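You operate a simulated robot arm through the tools that you are given. There is no shell and no other tool.

Carry out the task below with a simulated robot arm. There is one attempt and no reset: what you move stays moved.

JOB
Put things in order on the top of the packing bench. At the end: the grey sensor from the top of the packing bench is on the beige box (marked "NUTS"); the bottle (marked "LEMONADE") from the top of the packing bench stands where the grey sensor stood; the jar (marked "PLUM JAM") from the top of the packing bench stands where the blue padlock stood; the blue padlock from the top of the packing bench stands where the bottle stood; the teal packet (marked "MIXED NUTS") from the top of the packing bench stands where the jar stood; whatever was shut is shut again. Leave all else as you found it, and nothing knocked over.

Only the result counts: the job must be done as asked and must still hold three seconds after the hand-in. Knocking over, shifting, dropping, spilling or breaking anything else fails it.

ROBOT AND FRAMES
A 6-joint arm with a two-finger gripper, fixed in place. Base frame: the origin is at the foot of the arm, x ahead of it, y to its left, z up; the work surface is at about z = 0. Units: m, degrees, N and s.
With the tool pointing down near the work surface it reaches from about 0.24 to 0.62 m from the base axis. Its first joint turns from -66.0 to 66.0 degrees. Payload 1.37 kg.
The tool frame sits at the grasp point between the pads (the TCP): z along the fingers, y along the line on which they close. The tips reach 0.022 m beyond it. The gripper opens to 0.092 m; its body begins 0.065 m behind the TCP.
Orientation is told as [roll, pitch, yaw] about the base's x, y, z axes, in that order, counted from this pose: with the fingers straight down and closing along the base's y, the tool's x points along the base's -x, its y along +y and its z along -z.

CONTROLS
- The arm moves only by the tool play_rows. Its argument "deltas" is a list that holds one entry, the list of rows, each a list of 7 numbers: the closure in counts, from 0 (fully open) to 255 (shut), then the shift along the tool's x, y, z in m, then the turn, a rotation vector about the tool's x, y, z in degrees. In form: [[[gripper, tx, ty, tz, wx, wy, wz], ...]]. A call has 1 to 20 rows; each row shifts and turns the commanded pose from where the row before left it, along the tool's axes as they then stand. Each row takes 0.2 s and may step no farther than 0.05 m and 8.6 degrees from the row before; otherwise, or with a gripper value out of range, the whole call is refused. Where a pose cannot be reached the arm comes as near as it can. A force on the tool above 40 N (or 10 N above the force at the start of the call, whichever is more), or a blocked arm, ends the call early, and 0.2 s more pass. Each finger travels about 0.0599 m/s and halts on what it meets, pressing with about 22 N; the grip force reading is that of the motor and also rises with nothing between the fingers. The clock runs only during rows and for 0.2 s after the last one: add rows that do not move to give the fingers time. The reply holds the time, the measured pose of the TCP, the force on the tool along the base axes, the opening and the grip force, in the units named above and with some noise, with the torque about the TCP (base axes, N m) and any sound that the robot's microphone picked up.
- Cameras (640 x 400 px; columns grow to the right, rows downward): "scene" is fixed at [0.0183, -0.4324, 0.5644]; the picture's right is [0.89, -0.45, 0.00], its down [-0.34, -0.69, -0.64] and it looks along [0.29, 0.57, -0.77] (base axes); focal length 367 px, centre (320, 200). "wrist" rides on the gripper at [0.071, 0.019, -0.102] in the tool frame; the picture's right is [-0.26, 0.97, 0.00], its down [-0.75, -0.20, -0.63] and it looks along [-0.60, -0.16, 0.78] (tool axes); focal length 280 px, centre (320, 200). There is no depth. A picture from a camera that has moved, and an enlarged one, comes with that camera's place and axes in the base frame and with its lens.
- grab_frame(camera): a new picture of that camera. It takes no simulated time.
- close_up(camera, box): a new picture of the part [left, top, right, bottom] of that camera's present view, enlarged. It takes no simulated time.
- finish_job(): hands the job in; it is judged then, once.

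Places have to be worked out from the pictures, the camera data and where the tool is seen. Open the gripper and draw the arm clear of the work before you hand the job in, unless the task says otherwise.

The tools are called after ">>>" as a command line: name --argument value ..., lists and objects as JSON in quotes. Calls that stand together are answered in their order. play_rows: Moves the arm, as the interface text tells. Its arguments: {"type":"object","properties":{"deltas":{"type":"array"}},"required":["deltas"]} The other tools are called the same way: grab_frame (camera) takes a picture; close_up (camera, box) takes an enlarged picture of a part of a camera's view; finish_job () hands the job in.

At the start:

```text
t: 0.0
ee_pos: [0.3793, -0.1678, 0.252]
tcp_rot: [0.0, 0.0, 0.0]
ft_force: [0.6, -0.6, 0.0]
moment: [0.03, -0.04, -0.01]
finger_gap: 0.092
gripper_force: 0.1
```

scene: 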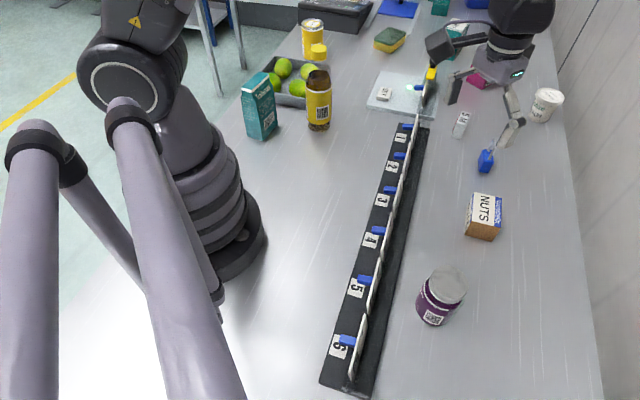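
wrist: 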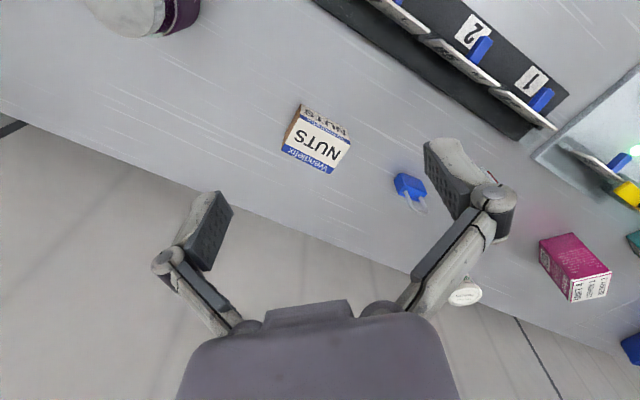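

I'll start by looking closer at the scene to identify every object and its place.

>>> close_up --camera "scene" --box '[220, 0, 420, 160]'

>>> close_up --camera "scene" --box '[400, 0, 600, 160]'

>>> close_up --camera "scene" --box '[300, 110, 580, 400]'

>>> grab_frame --camera "wrist"

```text
2.50 times, centred on (320, 80) of scene
camera zoom: at [0.0183, -0.4324, 0.5644], right [0.89, -0.45, 0.0], down [-0.34, -0.69, -0.64], along [0.29, 0.57, -0.77], focal length 917 px, centre (320, 500)
```

zoom: 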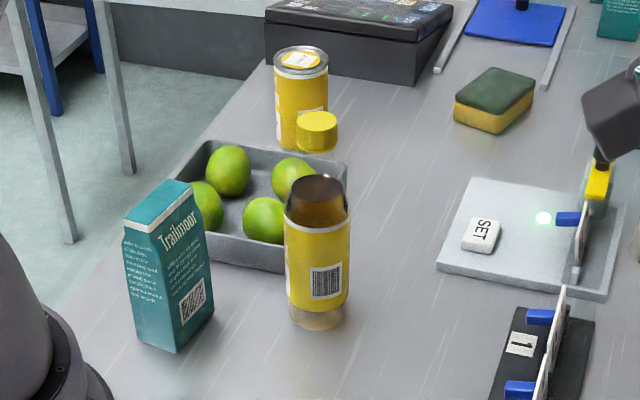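

```text
2.50 times, centred on (500, 80) of scene
camera zoom: at [0.0183, -0.4324, 0.5644], right [0.89, -0.45, 0.0], down [-0.34, -0.69, -0.64], along [0.29, 0.57, -0.77], focal length 917 px, centre (-130, 500)
```

zoom: 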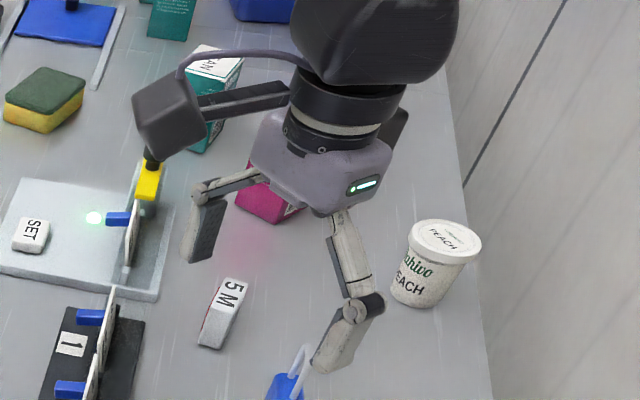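

```text
1.38 times, centred on (440, 255) of scene
camera zoom: at [0.0183, -0.4324, 0.5644], right [0.89, -0.45, 0.0], down [-0.34, -0.69, -0.64], along [0.29, 0.57, -0.77], focal length 506 px, centre (154, 124)
```

zoom: 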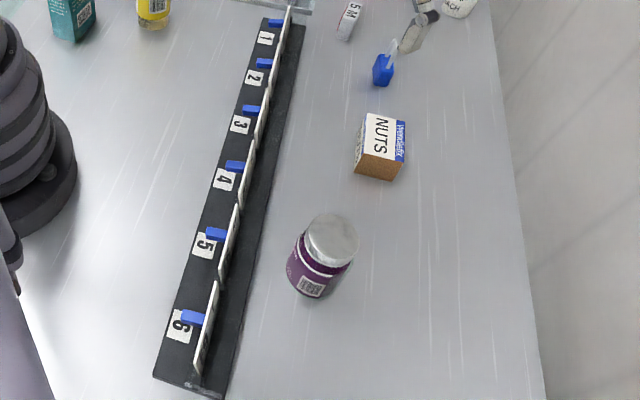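

```text
taken
camera wrist: at [0.3072, -0.1496, 0.3539], right [0.26, 0.97, 0.0], down [0.75, -0.2, 0.63], along [0.6, -0.16, -0.78], focal length 280 px, centre (320, 200)
```

wrist: 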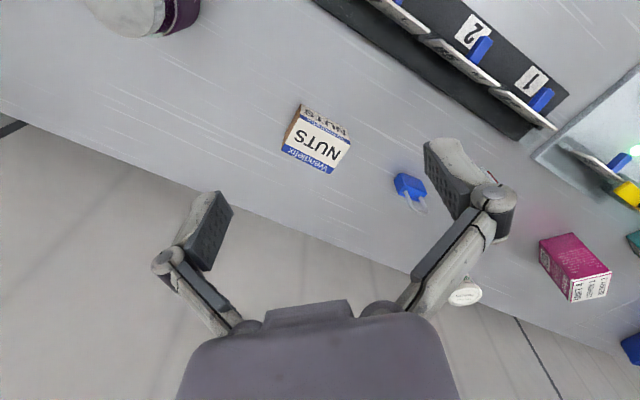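

The arm hides part of the bench. I see the jar, the NUTS box, the padlock, a yellow bottle and a teal packet. I have not yet found the grey sensor, so I raise the arm and move it left for a view without it in the way.

>>> play_rows --deltas '[[[0, 0.016, 0.042, -0.016, 0, 0, 0], [0, 0.016, 0.042, -0.016, 0, 0, 0], [0, 0.016, 0.042, -0.016, 0, 0, 0], [0, 0.016, 0.042, -0.016, 0, 0, 0], [0, 0.016, 0.042, -0.016, 0, 0, 0]]]'

>>> grab_frame --camera "scene"

>>> grab_frame --camera "wrist"

```text
t: 1.2
ee_pos: [0.299, 0.0432, 0.3367]
tcp_rot: [0.0, 0.1, 0.0]
ft_force: [-1.1, 0.6, -0.8]
moment: [0.03, -0.02, 0.02]
finger_gap: 0.092
gripper_force: 0.1
```

```text
taken
```

scene: 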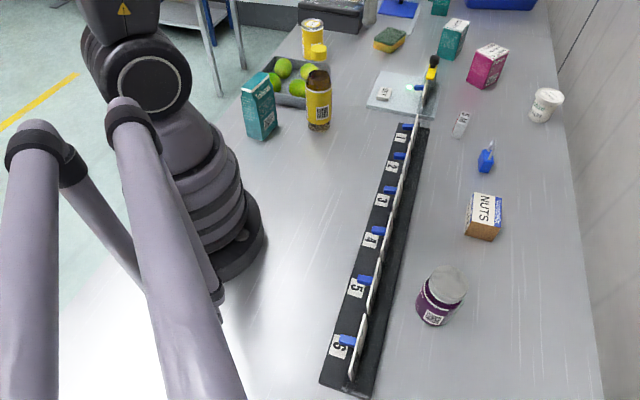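

```text
taken
camera wrist: at [0.2269, 0.0618, 0.4379], right [0.26, 0.96, 0.0], down [0.75, -0.2, 0.62], along [0.6, -0.16, -0.78], focal length 280 px, centre (320, 200)
```

wrist: 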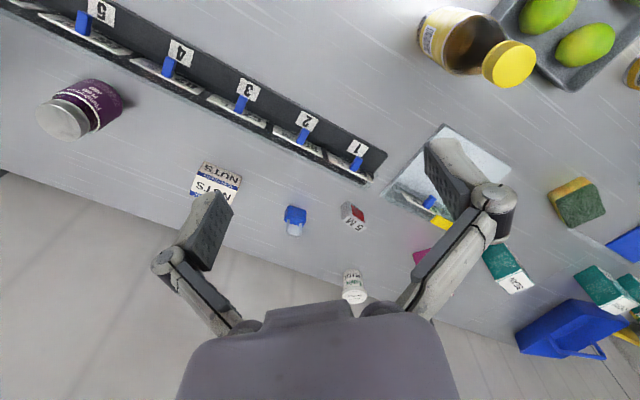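

The view is clearer now. I zoom in on the individual items and labels.

>>> close_up --camera "scene" --box '[360, 60, 460, 130]'

>>> close_up --camera "scene" --box '[430, 0, 580, 100]'

>>> close_up --camera "scene" --box '[430, 80, 580, 180]'

>>> close_up --camera "scene" --box '[230, 0, 430, 140]'

>>> close_up --camera "wrist" --box '[260, 120, 460, 300]'

>>> close_up --camera "wrist" --box '[400, 0, 640, 180]'

>>> close_up --camera "wrist" --box '[0, 0, 260, 200]'

```text
5.71 times, centred on (410, 95) of scene
camera zoom: at [0.0183, -0.4324, 0.5644], right [0.89, -0.45, 0.0], down [-0.34, -0.69, -0.64], along [0.29, 0.57, -0.77], focal length 2096 px, centre (-194, 800)
```

zoom: 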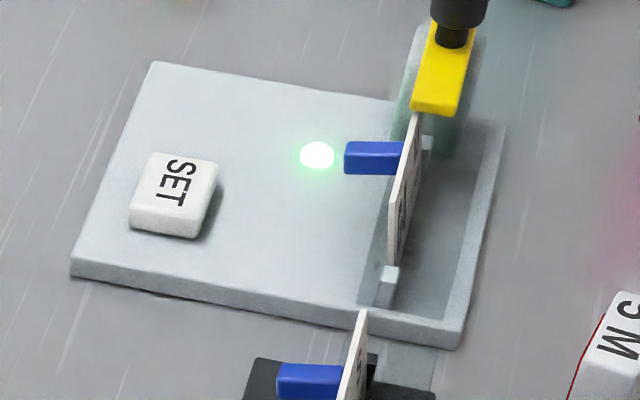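

```text
4.00 times, centred on (505, 50) of scene
camera zoom: at [0.0183, -0.4324, 0.5644], right [0.89, -0.45, 0.0], down [-0.34, -0.69, -0.64], along [0.29, 0.57, -0.77], focal length 1467 px, centre (-420, 800)
```

zoom: 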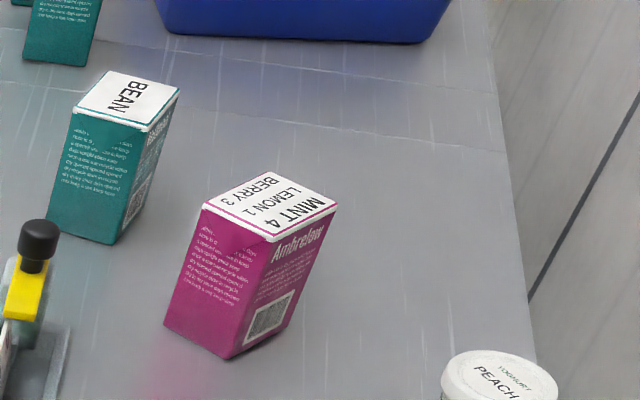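

```text
4.00 times, centred on (505, 130) of scene
camera zoom: at [0.0183, -0.4324, 0.5644], right [0.89, -0.45, 0.0], down [-0.34, -0.69, -0.64], along [0.29, 0.57, -0.77], focal length 1467 px, centre (-420, 480)
```

zoom: 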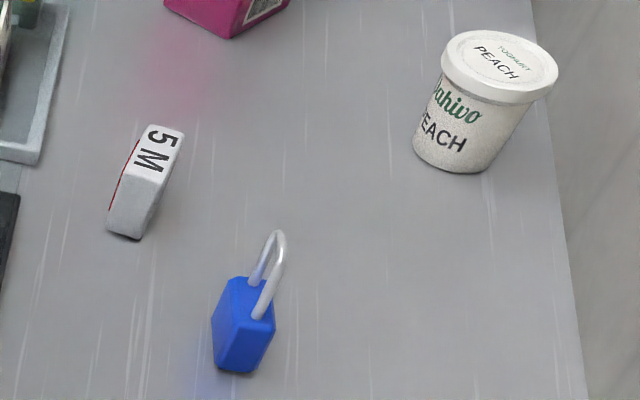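

```text
2.86 times, centred on (330, 70) of scene
camera zoom: at [0.0183, -0.4324, 0.5644], right [0.89, -0.45, 0.0], down [-0.34, -0.69, -0.64], along [0.29, 0.57, -0.77], focal length 1048 px, centre (291, 571)
```

zoom: 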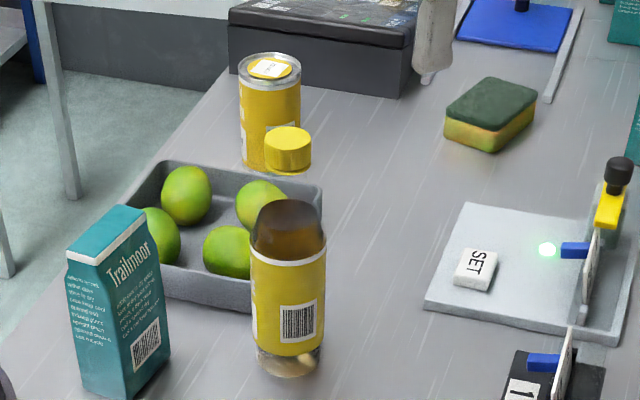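

```text
2.22 times, centred on (360, 210) of wrist
camera zoom: at [0.2269, 0.0618, 0.4379], right [0.26, 0.96, 0.0], down [0.75, -0.2, 0.62], along [0.6, -0.16, -0.78], focal length 623 px, centre (231, 178)
```

zoom: 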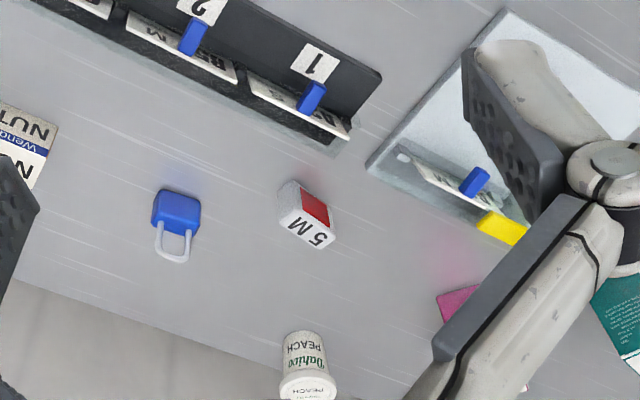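

```text
2.22 times, centred on (520, 90) of wrist
camera zoom: at [0.2269, 0.0618, 0.4379], right [0.26, 0.96, 0.0], down [0.75, -0.2, 0.62], along [0.6, -0.16, -0.78], focal length 623 px, centre (-124, 444)
```

zoom: 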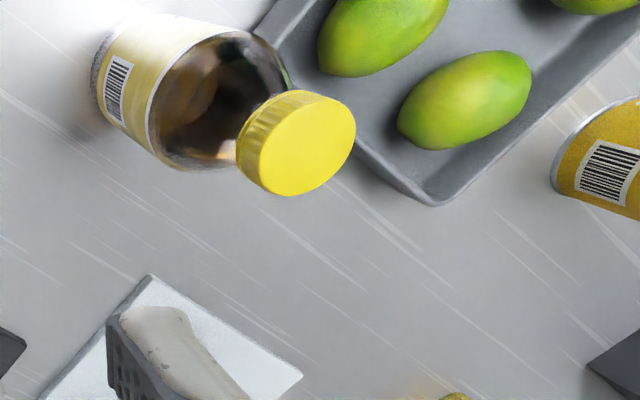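

```text
2.00 times, centred on (130, 100) of wrist
camera zoom: at [0.2269, 0.0618, 0.4379], right [0.26, 0.96, 0.0], down [0.75, -0.2, 0.62], along [0.6, -0.16, -0.78], focal length 561 px, centre (700, 400)
```

zoom: 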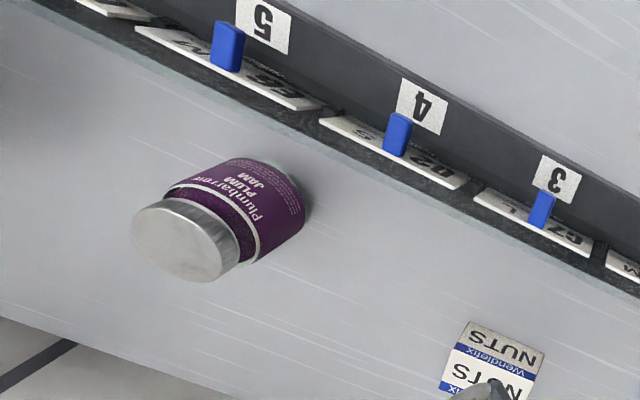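

Near reach I see the padlock, a small grey box with a red window marked "5 M" (probably the sensor), the yellow-capped bottle, the teal Trailmoor packet, the jam jar and the NUTS box. I bring the wrist camera closer to confirm identities, shapes and exact places.

>>> play_rows --deltas '[[[0, -0.03, -0.011, 0.022, 0, 0, 0], [0, -0.03, -0.011, 0.022, 0, 0, 0], [0, -0.03, -0.011, 0.022, 0, 0, 0], [0, -0.03, -0.011, 0.022, 0, 0, 0], [0, 0, 0, 0, 0, 0, 0]]]'

>>> grab_frame --camera "wrist"

>>> close_up --camera "wrist" --box '[300, 80, 480, 200]'

```text
t: 2.4
ee_pos: [0.4205, -0.0017, 0.2447]
tcp_rot: [0.0, 0.1, 0.0]
ft_force: [-0.4, 0.4, -0.5]
moment: [-0.02, 0.03, 0.02]
finger_gap: 0.092
gripper_force: 0.1
```

```text
taken
camera wrist: at [0.3478, 0.0165, 0.3462], right [0.26, 0.97, 0.0], down [0.75, -0.2, 0.63], along [0.6, -0.16, -0.78], focal length 280 px, centre (320, 200)
```

wrist: 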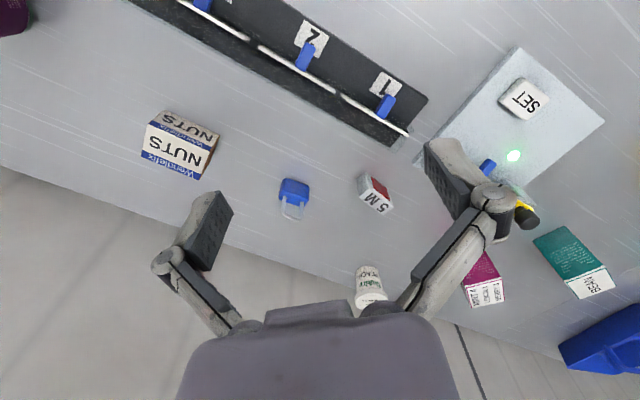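

```text
3.33 times, centred on (390, 140) of wrist
camera zoom: at [0.3478, 0.0165, 0.3462], right [0.26, 0.97, 0.0], down [0.75, -0.2, 0.63], along [0.6, -0.16, -0.78], focal length 935 px, centre (87, 400)
```

zoom: 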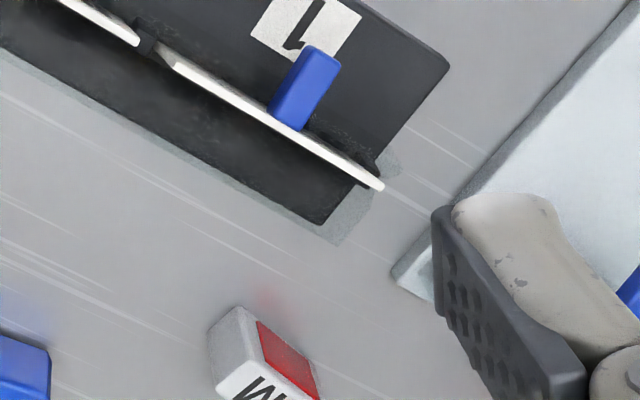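

>>> close_up --camera "wrist" --box '[340, 160, 410, 220]'

>>> close_up --camera "wrist" --box '[255, 160, 335, 230]'

>>> close_up --camera "wrist" --box '[130, 95, 230, 185]'

>>> close_up --camera "scene" --box '[440, 100, 500, 150]'

```text
6.67 times, centred on (375, 190) of wrist
camera zoom: at [0.3478, 0.0165, 0.3462], right [0.26, 0.97, 0.0], down [0.75, -0.2, 0.63], along [0.6, -0.16, -0.78], focal length 1869 px, centre (-47, 267)
```

zoom: 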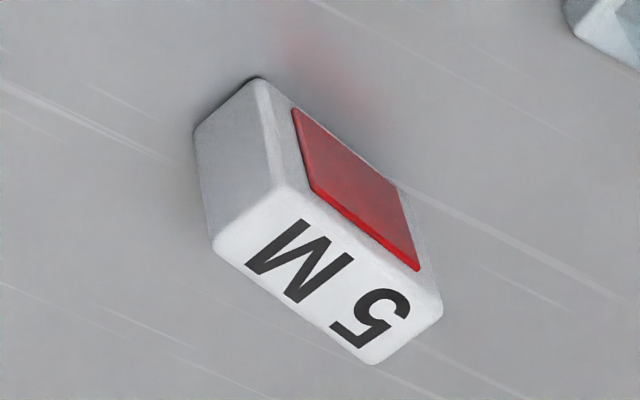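

```text
5.71 times, centred on (295, 195) of wrist
camera zoom: at [0.3478, 0.0165, 0.3462], right [0.26, 0.97, 0.0], down [0.75, -0.2, 0.63], along [0.6, -0.16, -0.78], focal length 1602 px, centre (463, 229)
```

zoom: 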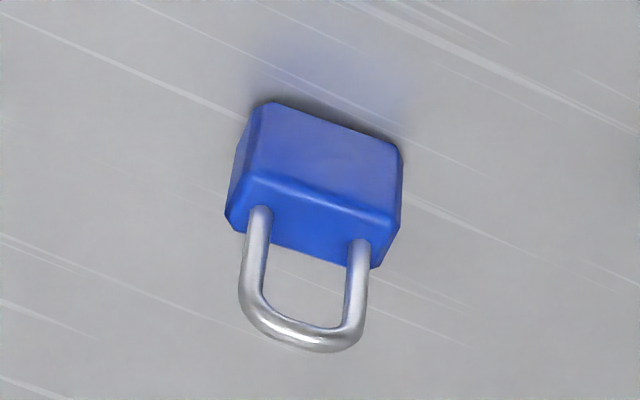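

```text
4.44 times, centred on (180, 140) of wrist
camera zoom: at [0.3478, 0.0165, 0.3462], right [0.26, 0.97, 0.0], down [0.75, -0.2, 0.63], along [0.6, -0.16, -0.78], focal length 1246 px, centre (942, 467)
```

zoom: 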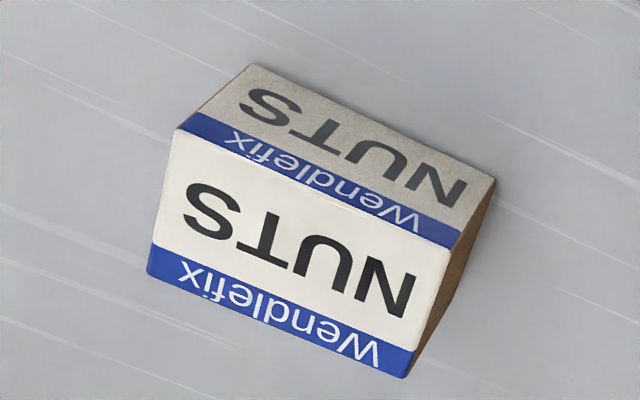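

```text
8.00 times, centred on (470, 125) of scene
camera zoom: at [0.0183, -0.4324, 0.5644], right [0.89, -0.45, 0.0], down [-0.34, -0.69, -0.64], along [0.29, 0.57, -0.77], focal length 2934 px, centre (-880, 800)
```

zoom: 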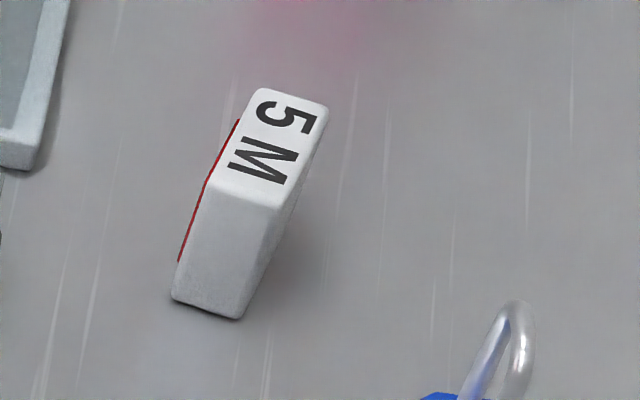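

The "5 M" box has a grey body with a red optical window, so it is the grey sensor, at about (0.606, 0.029). The padlock is at about (0.579, -0.084) and the NUTS box at about (0.466, -0.198). Next I turn the wrist camera toward the jar.

>>> play_rows --deltas '[[[0, 0.035, -0.025, -0.004, 0, 0, 0], [0, 0.035, -0.025, -0.004, 0, 0, 0], [0, 0.035, -0.025, -0.004, 0, 0, 0], [0, 0.035, -0.025, -0.004, 0, 0, 0], [0, 0, 0, 0, 0, 0, 8.33], [0, 0, 0, 0, 0, 0, 8.33], [0, 0, 0, 0, 0, 0, 8.33], [0, 0, 0, 0, 0, 0, 8.33], [0, 0, 0, 0, 0, 0, 8.33], [0, 0, 0, 0, 0, 0, 8.33], [0, 0, 0, 0, 0, 0, 8.33], [0, 0, 0, 0, 0, 0, 8.33], [0, 0, 0, 0, 0, 0, 8.33], [0, 0, 0, 0, 0, 0, 0]]]'

>>> grab_frame --camera "wrist"

>>> close_up --camera "wrist" --box '[240, 120, 400, 260]'

```text
t: 5.4
ee_pos: [0.28, -0.1019, 0.2589]
tcp_rot: [-0.1, 0.0, -75.2]
ft_force: [-0.4, -0.3, -0.1]
moment: [-0.02, 0.01, -0.03]
finger_gap: 0.0921
gripper_force: 0.1
```

```text
taken
camera wrist: at [0.279, -0.0299, 0.3617], right [1.0, 0.0, 0.0], down [0.0, -0.78, 0.62], along [0.0, -0.62, -0.78], focal length 280 px, centre (320, 200)
```

wrist: 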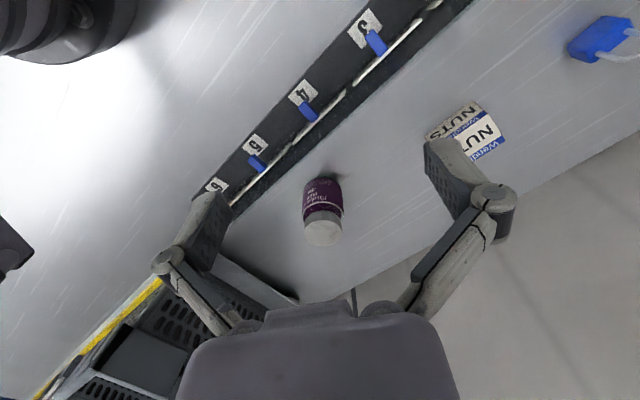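

```text
2.86 times, centred on (320, 190) of wrist
camera zoom: at [0.279, -0.0299, 0.3617], right [1.0, 0.0, 0.0], down [0.0, -0.78, 0.62], along [0.0, -0.62, -0.78], focal length 801 px, centre (320, 229)
```

zoom: 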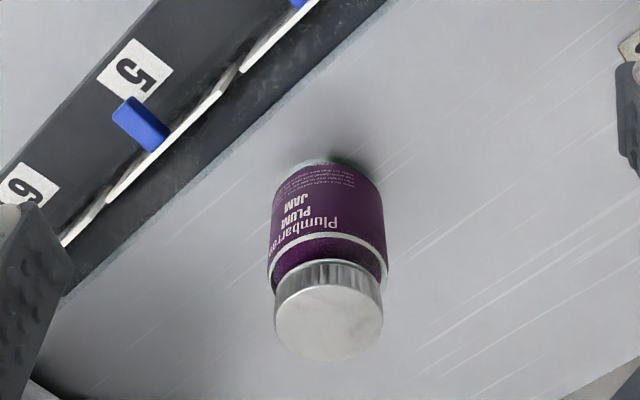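

The jar stands at about (0.283, -0.301), roughly 0.087 tall with a 0.058 body. Next I swing the camera toward the bottle and the teal packet.

>>> play_rows --deltas '[[[0, 0.0387, 0.0026, -0.0225, 0, 0, 0], [0, 0.0387, 0.0026, -0.0225, 0, 0, 0], [0, 0.0387, 0.0026, -0.0225, 0, 0, 0], [0, 0.0387, 0.0026, -0.0225, 0, 0, 0], [0, 0, 0, 0, 0, 0, -8.45], [0, 0, 0, 0, 0, 0, -8.45], [0, 0, 0, 0, 0, 0, -8.45], [0, 0, 0, 0, 0, 0, -8.45], [0, 0, 0, 0, 0, 0, -8.45], [0, 0, 0, 0, 0, 0, -8.45], [0, 0, 0, 0, 0, 0, -8.45], [0, 0, 0, 0, 0, 0, -8.45], [0, 0, 0, 0, 0, 0, -8.45], [0, 0, 0, 0, 0, 0, -8.45], [0, 0, 0, 0, 0, 0, -8.45], [0, 0, 0, 0, 0, 0, -8.45], [0, 0, 0, 0, 0, 0, -8.45], [0, 0, 0, 0, 0, 0, -8.45], [0, 0, 0, 0, 0, 0, -8.45], [0, 0, 0, 0, 0, 0, -8.45]]]'

>>> grab_frame --camera "wrist"

>>> close_up --camera "wrist" --box '[300, 80, 500, 220]'

>>> grab_frame --camera "scene"

```text
t: 9.6
ee_pos: [0.2484, 0.0509, 0.35]
tcp_rot: [0.0, 0.0, 60.4]
ft_force: [-0.6, -0.3, -0.1]
moment: [-0.01, 0.03, -0.02]
finger_gap: 0.092
gripper_force: 0.1
```

```text
taken
camera wrist: at [0.196, -0.0023, 0.4521], right [-0.71, 0.7, 0.0], down [0.55, 0.55, 0.62], along [0.44, 0.44, -0.78], focal length 280 px, centre (320, 200)
```

wrist: 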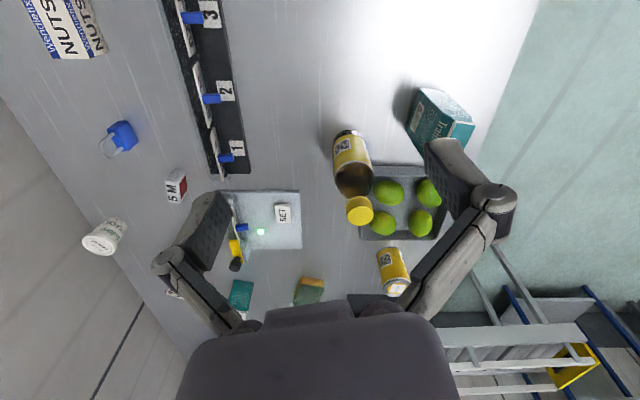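

```text
2.86 times, centred on (400, 150) of wrist
camera zoom: at [0.196, -0.0023, 0.4521], right [-0.71, 0.7, 0.0], down [0.55, 0.55, 0.62], along [0.44, 0.44, -0.78], focal length 801 px, centre (91, 343)
```

zoom: 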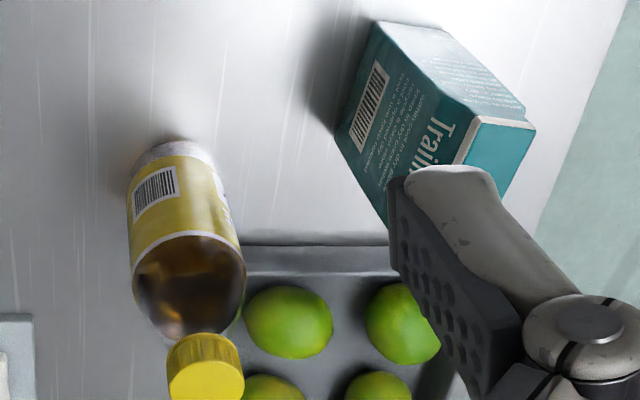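

```text
taken
```

scene: 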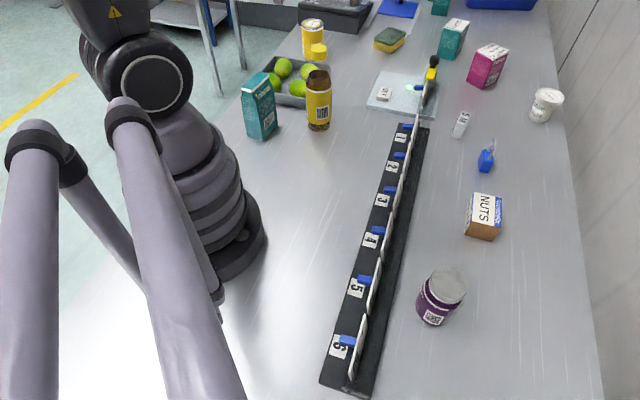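

The bottle is at about (0.323, 0.201), about 0.19 tall with a cap on top. The teal packet is at about (0.194, 0.239). Comparing the pictures with where the tool is seen, the scene camera reads about 1 cm too far in x, so I trust the wrist camera. I go above the sensor with the jaws turned to its short side and partly closed.

>>> play_rows --deltas '[[[100, 0, 0, 0, 0, 0, 8.3], [100, 0, 0, 0, 0, 0, 8.3], [100, 0, 0, 0, 0, 0, 8.3], [100, -0.03093, -0.02506, 0.01667, 0, 0, 0], [100, -0.03093, -0.02506, 0.01667, 0, 0, 0], [100, -0.03093, -0.02506, 0.01667, 0, 0, 0], [100, -0.03093, -0.02506, 0.01667, 0, 0, 0], [100, -0.03093, -0.02506, 0.01667, 0, 0, 0], [100, -0.03093, -0.02506, 0.01667, 0, 0, 0], [100, -0.03093, -0.02506, 0.01667, 0, 0, 0], [100, -0.03093, -0.02506, 0.01667, 0, 0, 0], [100, -0.03093, -0.02506, 0.01667, 0, 0, 0], [100, 0, 0, 0, 0, 0, 0]]]'

>>> grab_frame --camera "wrist"

>>> grab_frame --camera "scene"

```text
t: 12.4
ee_pos: [0.6038, 0.0285, 0.1991]
tcp_rot: [0.1, 0.1, 35.3]
ft_force: [0.9, -0.7, 0.9]
moment: [0.02, -0.01, -0.03]
finger_gap: 0.056
gripper_force: 0.1
```

```text
taken
camera wrist: at [0.5343, 0.0026, 0.301], right [-0.34, 0.94, 0.0], down [0.73, 0.27, 0.62], along [0.59, 0.22, -0.78], focal length 280 px, centre (320, 200)
```

wrist: 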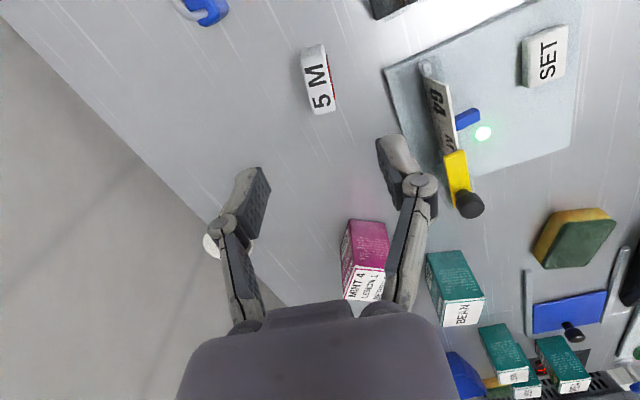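

```text
taken
```

scene: 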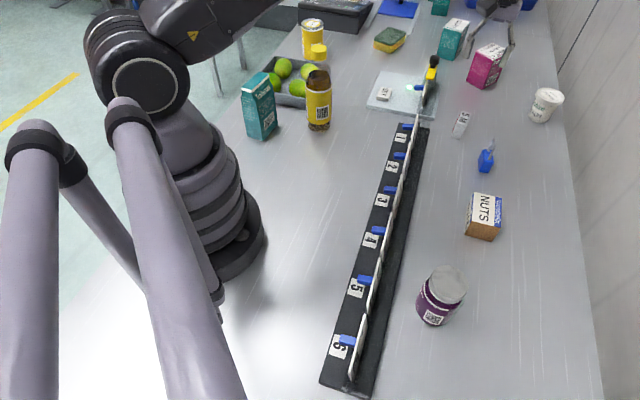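

The sensor sits almost exactly under the tool axis. I zoom in to check the offset and the yaw before going down.

>>> close_up --camera "wrist" --box '[270, 20, 390, 130]'

```text
3.64 times, centred on (330, 75) of wrist
camera zoom: at [0.5343, 0.0026, 0.301], right [-0.34, 0.94, 0.0], down [0.73, 0.27, 0.62], along [0.59, 0.22, -0.78], focal length 1020 px, centre (284, 654)
```

zoom: 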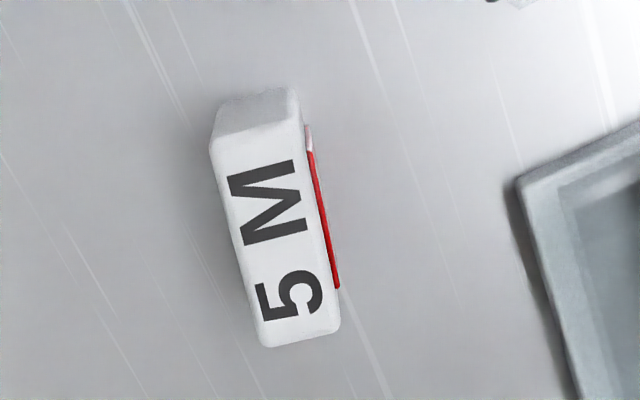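

The sensor is centred at (0.6075, 0.0287) with its long axis at about 34°. I correct by 4 mm and 1.3°, then descend most of the way with the jaws at 56 mm.

>>> play_rows --deltas '[[[100, -0.0035, -0.002, 0, 0, 0, 1.3], [100, 0, 0, 0.04, 0, 0, 0], [100, 0, 0, 0.04, 0, 0, 0], [100, 0, 0, 0.035, 0, 0, 0], [100, 0, 0, 0.025, 0, 0, 0], [100, 0, 0, 0, 0, 0, 0]]]'

>>> grab_frame --camera "wrist"

>>> close_up --camera "scene" --box '[400, 40, 540, 160]'

```text
t: 13.8
ee_pos: [0.6113, 0.0285, 0.0588]
tcp_rot: [0.0, 0.0, 33.9]
ft_force: [0.1, 0.7, 0.2]
moment: [0.02, 0.0, 0.02]
finger_gap: 0.0556
gripper_force: 0.1
```

```text
taken
camera wrist: at [0.5409, 0.0042, 0.1606], right [-0.32, 0.95, 0.0], down [0.74, 0.25, 0.63], along [0.59, 0.2, -0.78], focal length 280 px, centre (320, 200)
```

wrist: 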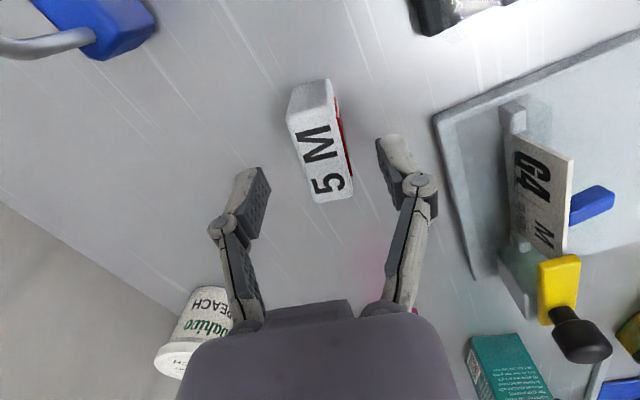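

```text
3.33 times, centred on (470, 100) of scene
camera zoom: at [0.0183, -0.4324, 0.5644], right [0.89, -0.45, 0.0], down [-0.34, -0.69, -0.64], along [0.29, 0.57, -0.77], focal length 1222 px, centre (-180, 533)
```

zoom: 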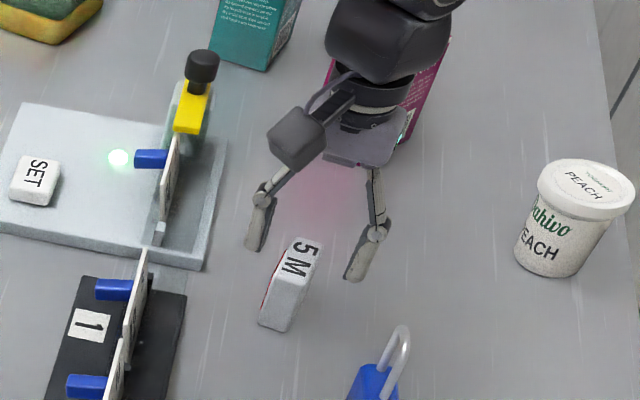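

I take a closer look at the sensor between the fingers, to fix its height and centre before the final descent.

>>> close_up --camera "wrist" --box '[220, 70, 420, 220]'

>>> close_up --camera "scene" --box '[440, 80, 510, 150]'

```text
2.67 times, centred on (320, 145) of wrist
camera zoom: at [0.5409, 0.0042, 0.1606], right [-0.32, 0.95, 0.0], down [0.74, 0.25, 0.63], along [0.59, 0.2, -0.78], focal length 748 px, centre (320, 347)
```

zoom: 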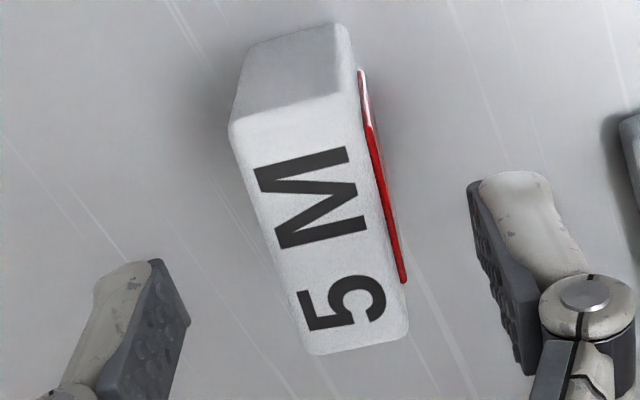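

```text
5.71 times, centred on (475, 115) of scene
camera zoom: at [0.0183, -0.4324, 0.5644], right [0.89, -0.45, 0.0], down [-0.34, -0.69, -0.64], along [0.29, 0.57, -0.77], focal length 2096 px, centre (-566, 686)
```

zoom: 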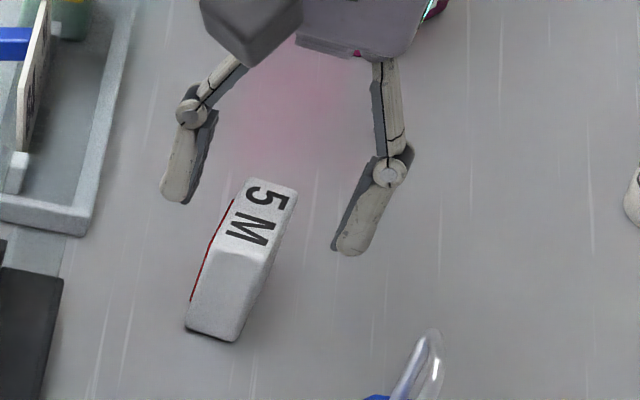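

The sensor is about 0.038 tall and centred within 2 mm of the tool axis. I go down to z≈0.027 and close the jaws.

>>> play_rows --deltas '[[[100, 0, 0.0015, 0.016, 0, 0, 0], [100, 0, 0, 0.016, 0, 0, 0], [100, 0, 0, 0, 0, 0, 0]]]'

>>> grab_frame --camera "wrist"

```text
t: 14.6
ee_pos: [0.6097, 0.0296, 0.0281]
tcp_rot: [0.0, 0.0, 34.0]
ft_force: [-0.6, 0.0, -0.7]
moment: [-0.02, 0.0, 0.0]
finger_gap: 0.0559
gripper_force: 0.1
```

```text
taken
camera wrist: at [0.5395, 0.0045, 0.13], right [-0.32, 0.95, 0.0], down [0.74, 0.25, 0.63], along [0.59, 0.2, -0.78], focal length 280 px, centre (320, 200)
```

wrist: 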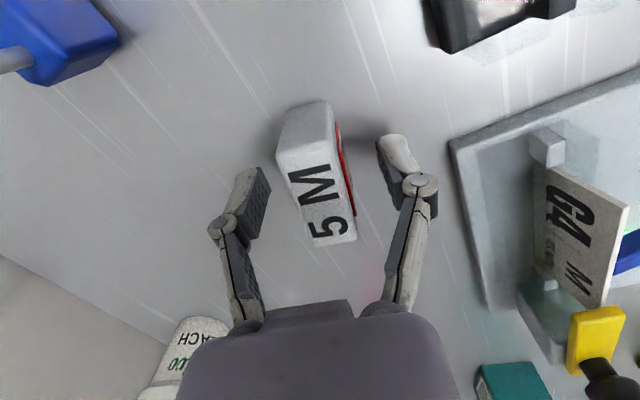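

The jaws straddle the sensor, so I close and let the fingers settle.

>>> play_rows --deltas '[[[255, 0, 0, 0, 0, 0, 0], [255, 0, 0, 0, 0, 0, 0], [255, 0, 0, 0, 0, 0, 0], [255, 0, 0, 0, 0, 0, 0]]]'

>>> grab_frame --camera "wrist"

```text
t: 15.6
ee_pos: [0.6106, 0.0289, 0.0288]
tcp_rot: [0.0, 0.0, 34.0]
ft_force: [-0.1, -0.4, 0.4]
moment: [-0.02, 0.01, 0.04]
finger_gap: 0.0213
gripper_force: 21.9
```

```text
taken
camera wrist: at [0.5394, 0.0045, 0.1301], right [-0.32, 0.95, 0.0], down [0.74, 0.25, 0.63], along [0.59, 0.2, -0.78], focal length 280 px, centre (320, 200)
```

wrist: 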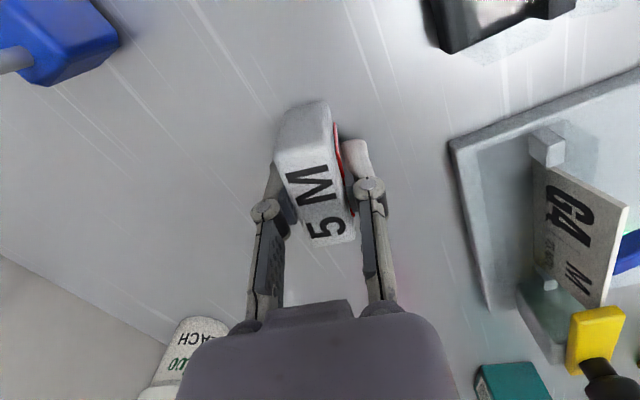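

Gripped: the gap reads 21 mm, which matches the sensor's thickness, and the sensor's spot is (0.609, 0.0285). I lift it and carry it over the NUTS box, turning it to match the box's long axis.

>>> play_rows --deltas '[[[255, 0, 0, -0.02, 0, 0, 0], [255, 0, 0, -0.04, 0, 0, 0], [255, 0, 0, -0.04, 0, 0, 0], [255, 0, 0, -0.04, 0, 0, 0], [255, 0, 0, -0.03, 0, 0, 0], [255, 0.03513, -0.01543, 0, 0, 0, 0], [255, 0.03513, -0.01543, 0, 0, 0, 0], [255, 0.03513, -0.01543, 0, 0, 0, 0], [255, 0.03513, -0.01543, 0, 0, 0, 0], [255, 0.03513, -0.01543, 0, 0, 0, 0], [255, 0.03513, -0.01543, 0, 0, 0, 0], [255, 0.03513, -0.01543, 0, 0, 0, 0], [255, 0, 0, 0, 0, 0, -6], [255, 0, 0, 0, 0, 0, -6], [255, 0, 0, 0, 0, 0, 0]]]'

>>> grab_frame --camera "wrist"

>>> grab_frame --camera "scene"

```text
t: 18.8
ee_pos: [0.4656, -0.1986, 0.2]
tcp_rot: [0.0, 0.0, 46.1]
ft_force: [0.4, 0.3, -0.5]
moment: [-0.01, 0.0, 0.02]
finger_gap: 0.0212
gripper_force: 21.9
```

```text
taken
camera wrist: at [0.4021, -0.2369, 0.3005], right [-0.51, 0.86, 0.0], down [0.67, 0.4, 0.63], along [0.54, 0.32, -0.78], focal length 280 px, centre (320, 200)
```

wrist: 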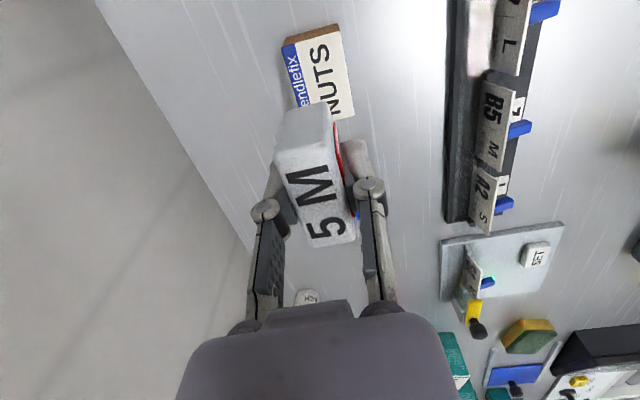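

```text
taken
```

scene: 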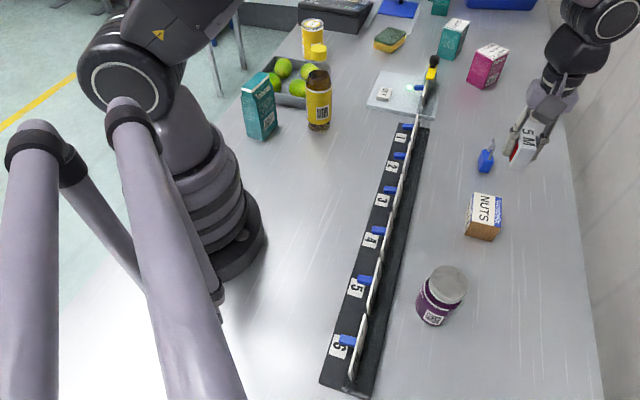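

>>> close_up --camera "wrist" --box '[260, 10, 380, 130]'

```text
3.33 times, centred on (320, 70) of wrist
camera zoom: at [0.4021, -0.2369, 0.3005], right [-0.51, 0.86, 0.0], down [0.67, 0.4, 0.63], along [0.54, 0.32, -0.78], focal length 935 px, centre (320, 633)
```

zoom: 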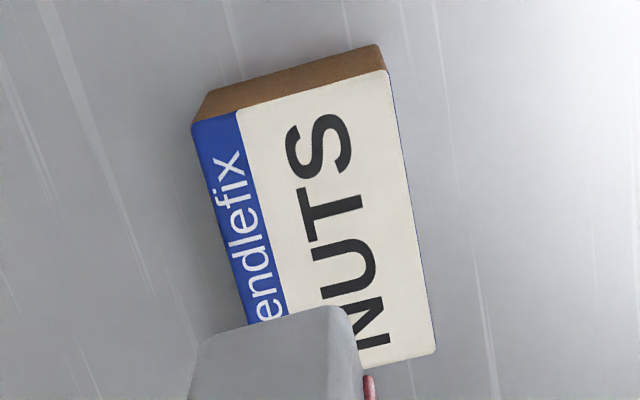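

The NUTS box centre is at (0.4657, -0.1976) and its top at about z=0.044, and the sensor hangs directly above it. I descend to just above the box.

>>> play_rows --deltas '[[[255, -0.0013, 0.0003, 0.03, 0, 0, 0], [255, 0, 0, 0.03, 0, 0, 0], [255, 0, 0, 0.03, 0, 0, 0], [255, 0, 0, 0.02, 0, 0, 0], [255, 0, 0, 0.01, 0, 0, 0], [255, 0, 0, 0, 0, 0, 0]]]'

>>> close_up --camera "scene" --box '[430, 150, 550, 250]'

>>> grab_frame --camera "wrist"

```text
t: 20.2
ee_pos: [0.4666, -0.1982, 0.0778]
tcp_rot: [-0.1, -0.1, 45.9]
ft_force: [0.0, 0.1, -0.3]
moment: [-0.01, 0.04, -0.01]
finger_gap: 0.021
gripper_force: 22.2
```

```text
4.00 times, centred on (490, 200) of scene
camera zoom: at [0.0183, -0.4324, 0.5644], right [0.89, -0.45, 0.0], down [-0.34, -0.69, -0.64], along [0.29, 0.57, -0.77], focal length 1467 px, centre (-360, 200)
```

zoom: 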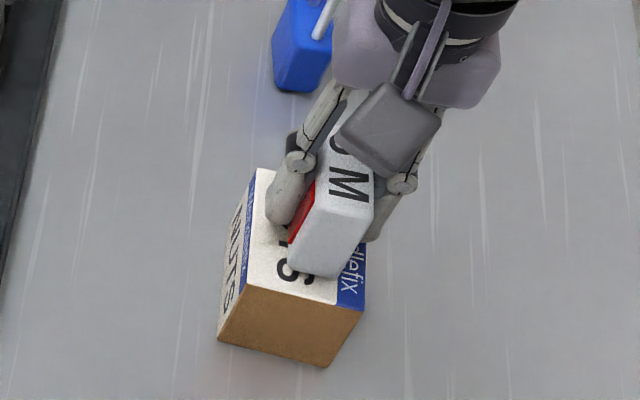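

```text
taken
camera wrist: at [0.4029, -0.2357, 0.1795], right [-0.51, 0.86, 0.0], down [0.67, 0.4, 0.62], along [0.54, 0.32, -0.78], focal length 280 px, centre (320, 200)
```

wrist: 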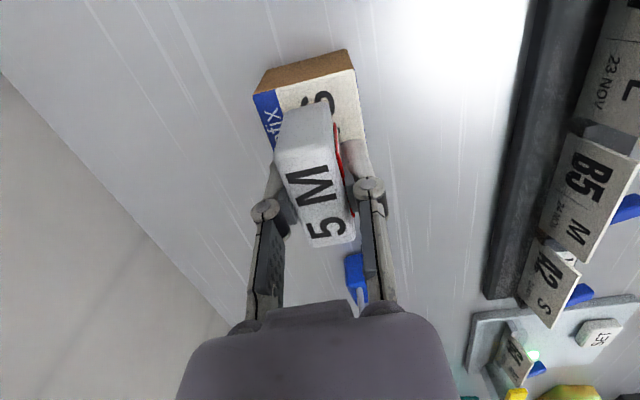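

The sensor hovers a few millimetres over the box, well centred. I lower it in small steps and watch the force.

>>> play_rows --deltas '[[[255, 0, 0, 0.003, 0, 0, 0], [255, 0, 0, 0, 0, 0, 0]]]'

>>> play_rows --deltas '[[[255, 0, 0, 0.0015, 0, 0, 0], [255, 0, 0, 0, 0, 0, 0]]]'

>>> close_up --camera "scene" --box '[450, 180, 530, 250]'

```text
t: 20.8
ee_pos: [0.4675, -0.1983, 0.0739]
tcp_rot: [0.0, 0.1, 46.0]
ft_force: [0.3, 0.2, -0.7]
moment: [0.0, -0.02, 0.02]
finger_gap: 0.0214
gripper_force: 22.5
```

```text
t: 21.4
ee_pos: [0.468, -0.1986, 0.0723]
tcp_rot: [-0.1, 0.1, 46.0]
ft_force: [-6.1, 1.9, 19.0]
moment: [0.02, 0.14, 0.02]
finger_gap: 0.0213
gripper_force: 22.8
```

```text
5.71 times, centred on (490, 215) of scene
camera zoom: at [0.0182, -0.4323, 0.5644], right [0.89, -0.45, 0.0], down [-0.34, -0.69, -0.64], along [0.29, 0.57, -0.77], focal length 2096 px, centre (-651, 114)
```

zoom: 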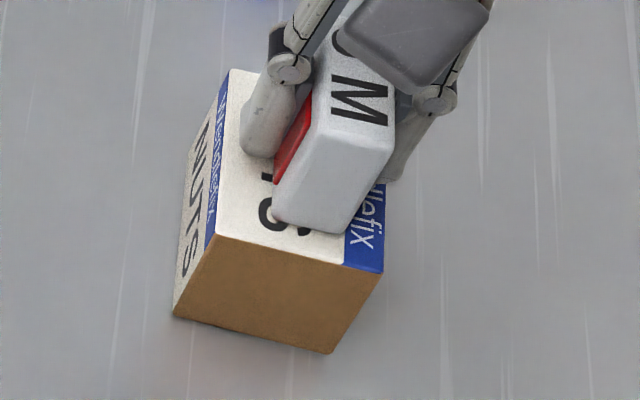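

Contact: 19 N upward. I ease off by about a millimetre and open the jaws moderately.

>>> play_rows --deltas '[[[255, 0, 0, -0.001, 0, 0, 0], [200, 0, 0, 0, 0, 0, 0], [140, 0, 0, 0, 0, 0, 0], [110, 0, 0, 0, 0, 0, 0], [110, 0, 0, 0, 0, 0, 0]]]'

>>> grab_frame --camera "wrist"

>>> close_up --camera "scene" --box '[450, 180, 530, 250]'

```text
t: 22.6
ee_pos: [0.4671, -0.1969, 0.0736]
tcp_rot: [0.0, 0.0, 45.9]
ft_force: [1.5, 0.2, -1.3]
moment: [0.0, -0.01, 0.02]
finger_gap: 0.0524
gripper_force: 0.1
```

```text
taken
camera wrist: at [0.4034, -0.2355, 0.1755], right [-0.51, 0.86, 0.0], down [0.67, 0.4, 0.62], along [0.54, 0.32, -0.78], focal length 280 px, centre (320, 200)
```

wrist: 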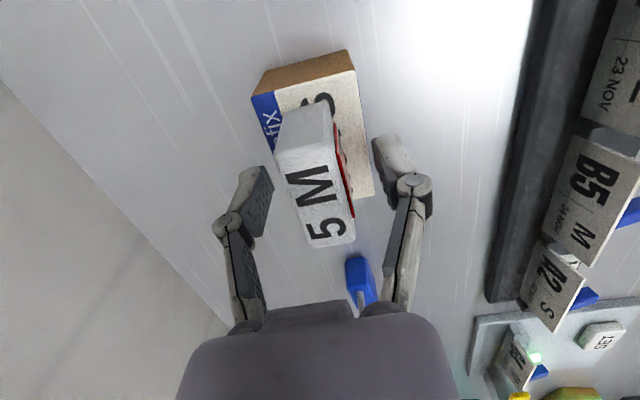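

```text
5.71 times, centred on (490, 215) of scene
camera zoom: at [0.0183, -0.4324, 0.5644], right [0.89, -0.45, 0.0], down [-0.34, -0.69, -0.64], along [0.29, 0.57, -0.77], focal length 2096 px, centre (-651, 114)
```

zoom: 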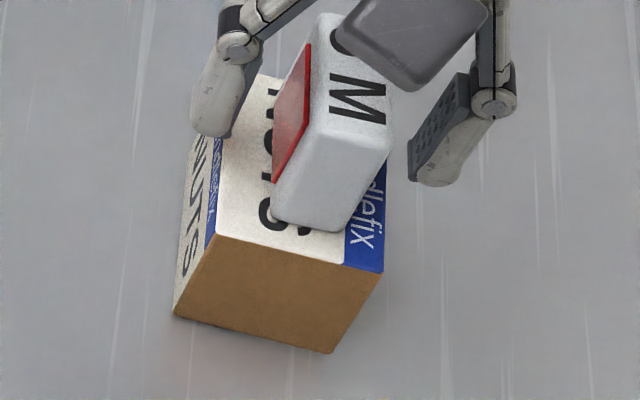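

The sensor now stands steadily on the NUTS box. I lift straight up and travel to above the bottle.

>>> play_rows --deltas '[[[110, 0, 0, -0.03, 0, 0, 0], [110, 0, 0, -0.05, 0, 0, 0], [110, 0, 0, -0.05, 0, 0, 0], [60, 0, 0, -0.05, 0, 0, 0], [0, -0.02067, 0.04226, -0.00733, 0, 0, 0], [0, -0.02067, 0.04226, -0.00733, 0, 0, 0], [0, -0.02067, 0.04226, -0.00733, 0, 0, 0], [0, -0.02067, 0.04226, -0.00733, 0, 0, 0], [0, -0.02067, 0.04226, -0.00733, 0, 0, 0], [0, -0.02067, 0.04226, -0.00733, 0, 0, 0], [0, -0.02067, 0.04226, -0.00733, 0, 0, 0], [0, -0.02067, 0.04226, -0.00733, 0, 0, 0], [0, -0.02067, 0.04226, -0.00733, 0, 0, 0], [0, 0, 0, 0, 0, 0, 7], [0, 0, 0, 0, 0, 0, 7], [0, 0, 0, 0, 0, 0, 0]]]'

>>> grab_frame --camera "wrist"

>>> grab_frame --camera "scene"

```text
t: 26.0
ee_pos: [0.3221, 0.1995, 0.3202]
tcp_rot: [-0.1, -0.1, 32.0]
ft_force: [0.2, -0.1, 0.0]
moment: [0.0, -0.04, 0.03]
finger_gap: 0.0919
gripper_force: 0.0
```

```text
taken
camera wrist: at [0.2507, 0.1784, 0.4217], right [-0.29, 0.96, 0.0], down [0.75, 0.23, 0.63], along [0.6, 0.18, -0.78], focal length 280 px, centre (320, 200)
```

wrist: 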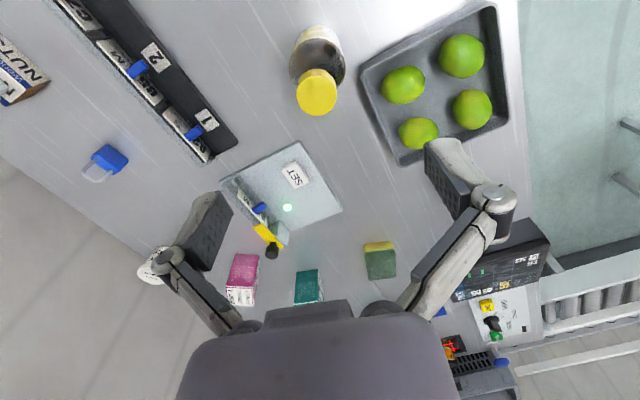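

```text
taken
```

scene: 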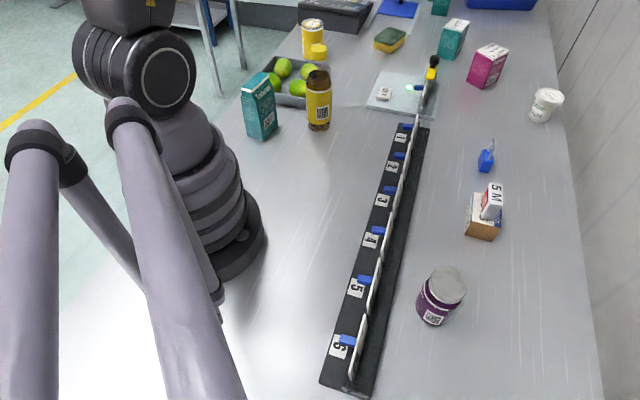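

The sensor on the box looks fine. The bottle's cap is nearly under the tool axis, so I zoom in to pin down the cap's centre and height.

>>> close_up --camera "wrist" --box '[260, 10, 380, 130]'

```text
3.33 times, centred on (320, 70) of wrist
camera zoom: at [0.2507, 0.1784, 0.4217], right [-0.29, 0.96, 0.0], down [0.75, 0.23, 0.63], along [0.6, 0.18, -0.78], focal length 935 px, centre (320, 633)
```

zoom: 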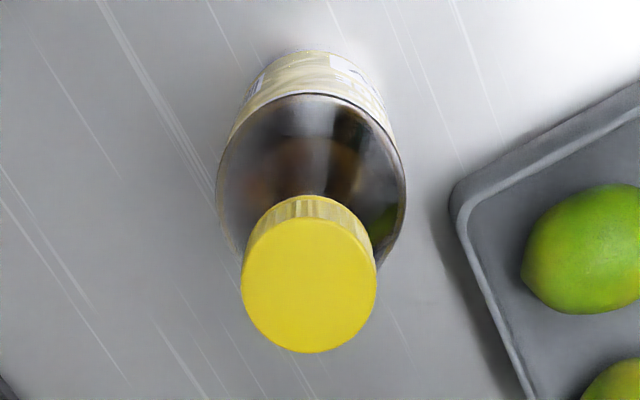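

The cap top is at about z=0.185, 34 mm wide, with the bottle axis at about (0.326, 0.199). I correct by 5 mm and descend part way to recheck the alignment.

>>> play_rows --deltas '[[[60, -0.0036, -0.0028, 0.03, 0, 0, 0], [60, 0, 0, 0.03, 0, 0, 0], [60, 0, 0, 0.03, 0, 0, 0], [60, 0, 0, 0, 0, 0, 0]]]'

>>> close_up --camera "wrist" --box '[200, 60, 440, 260]'

>>> close_up --camera "scene" --box '[240, 0, 400, 140]'

```text
t: 27.0
ee_pos: [0.3281, 0.2, 0.2312]
tcp_rot: [-0.1, 0.0, 32.0]
ft_force: [0.0, 0.2, -0.5]
moment: [0.0, 0.0, 0.0]
finger_gap: 0.07
gripper_force: 0.1
```

```text
2.00 times, centred on (320, 160) of wrist
camera zoom: at [0.2569, 0.1782, 0.3334], right [-0.29, 0.96, 0.0], down [0.75, 0.23, 0.62], along [0.6, 0.18, -0.78], focal length 561 px, centre (320, 280)
```

zoom: 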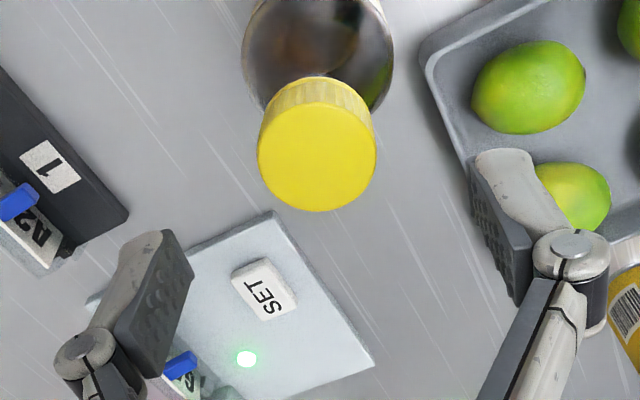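

```text
2.86 times, centred on (320, 70) of scene
camera zoom: at [0.0183, -0.4324, 0.5644], right [0.89, -0.45, 0.0], down [-0.34, -0.69, -0.64], along [0.29, 0.57, -0.77], focal length 1048 px, centre (320, 571)
```

zoom: 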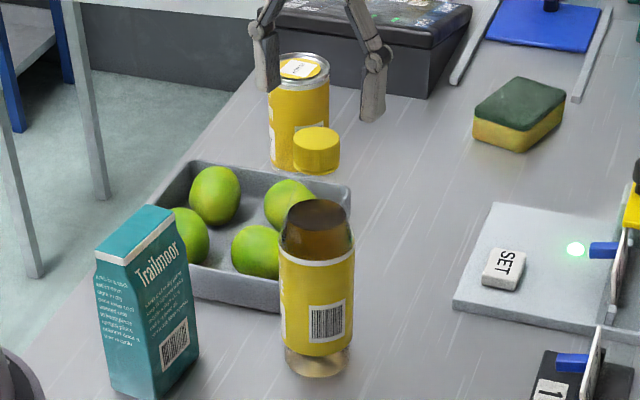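

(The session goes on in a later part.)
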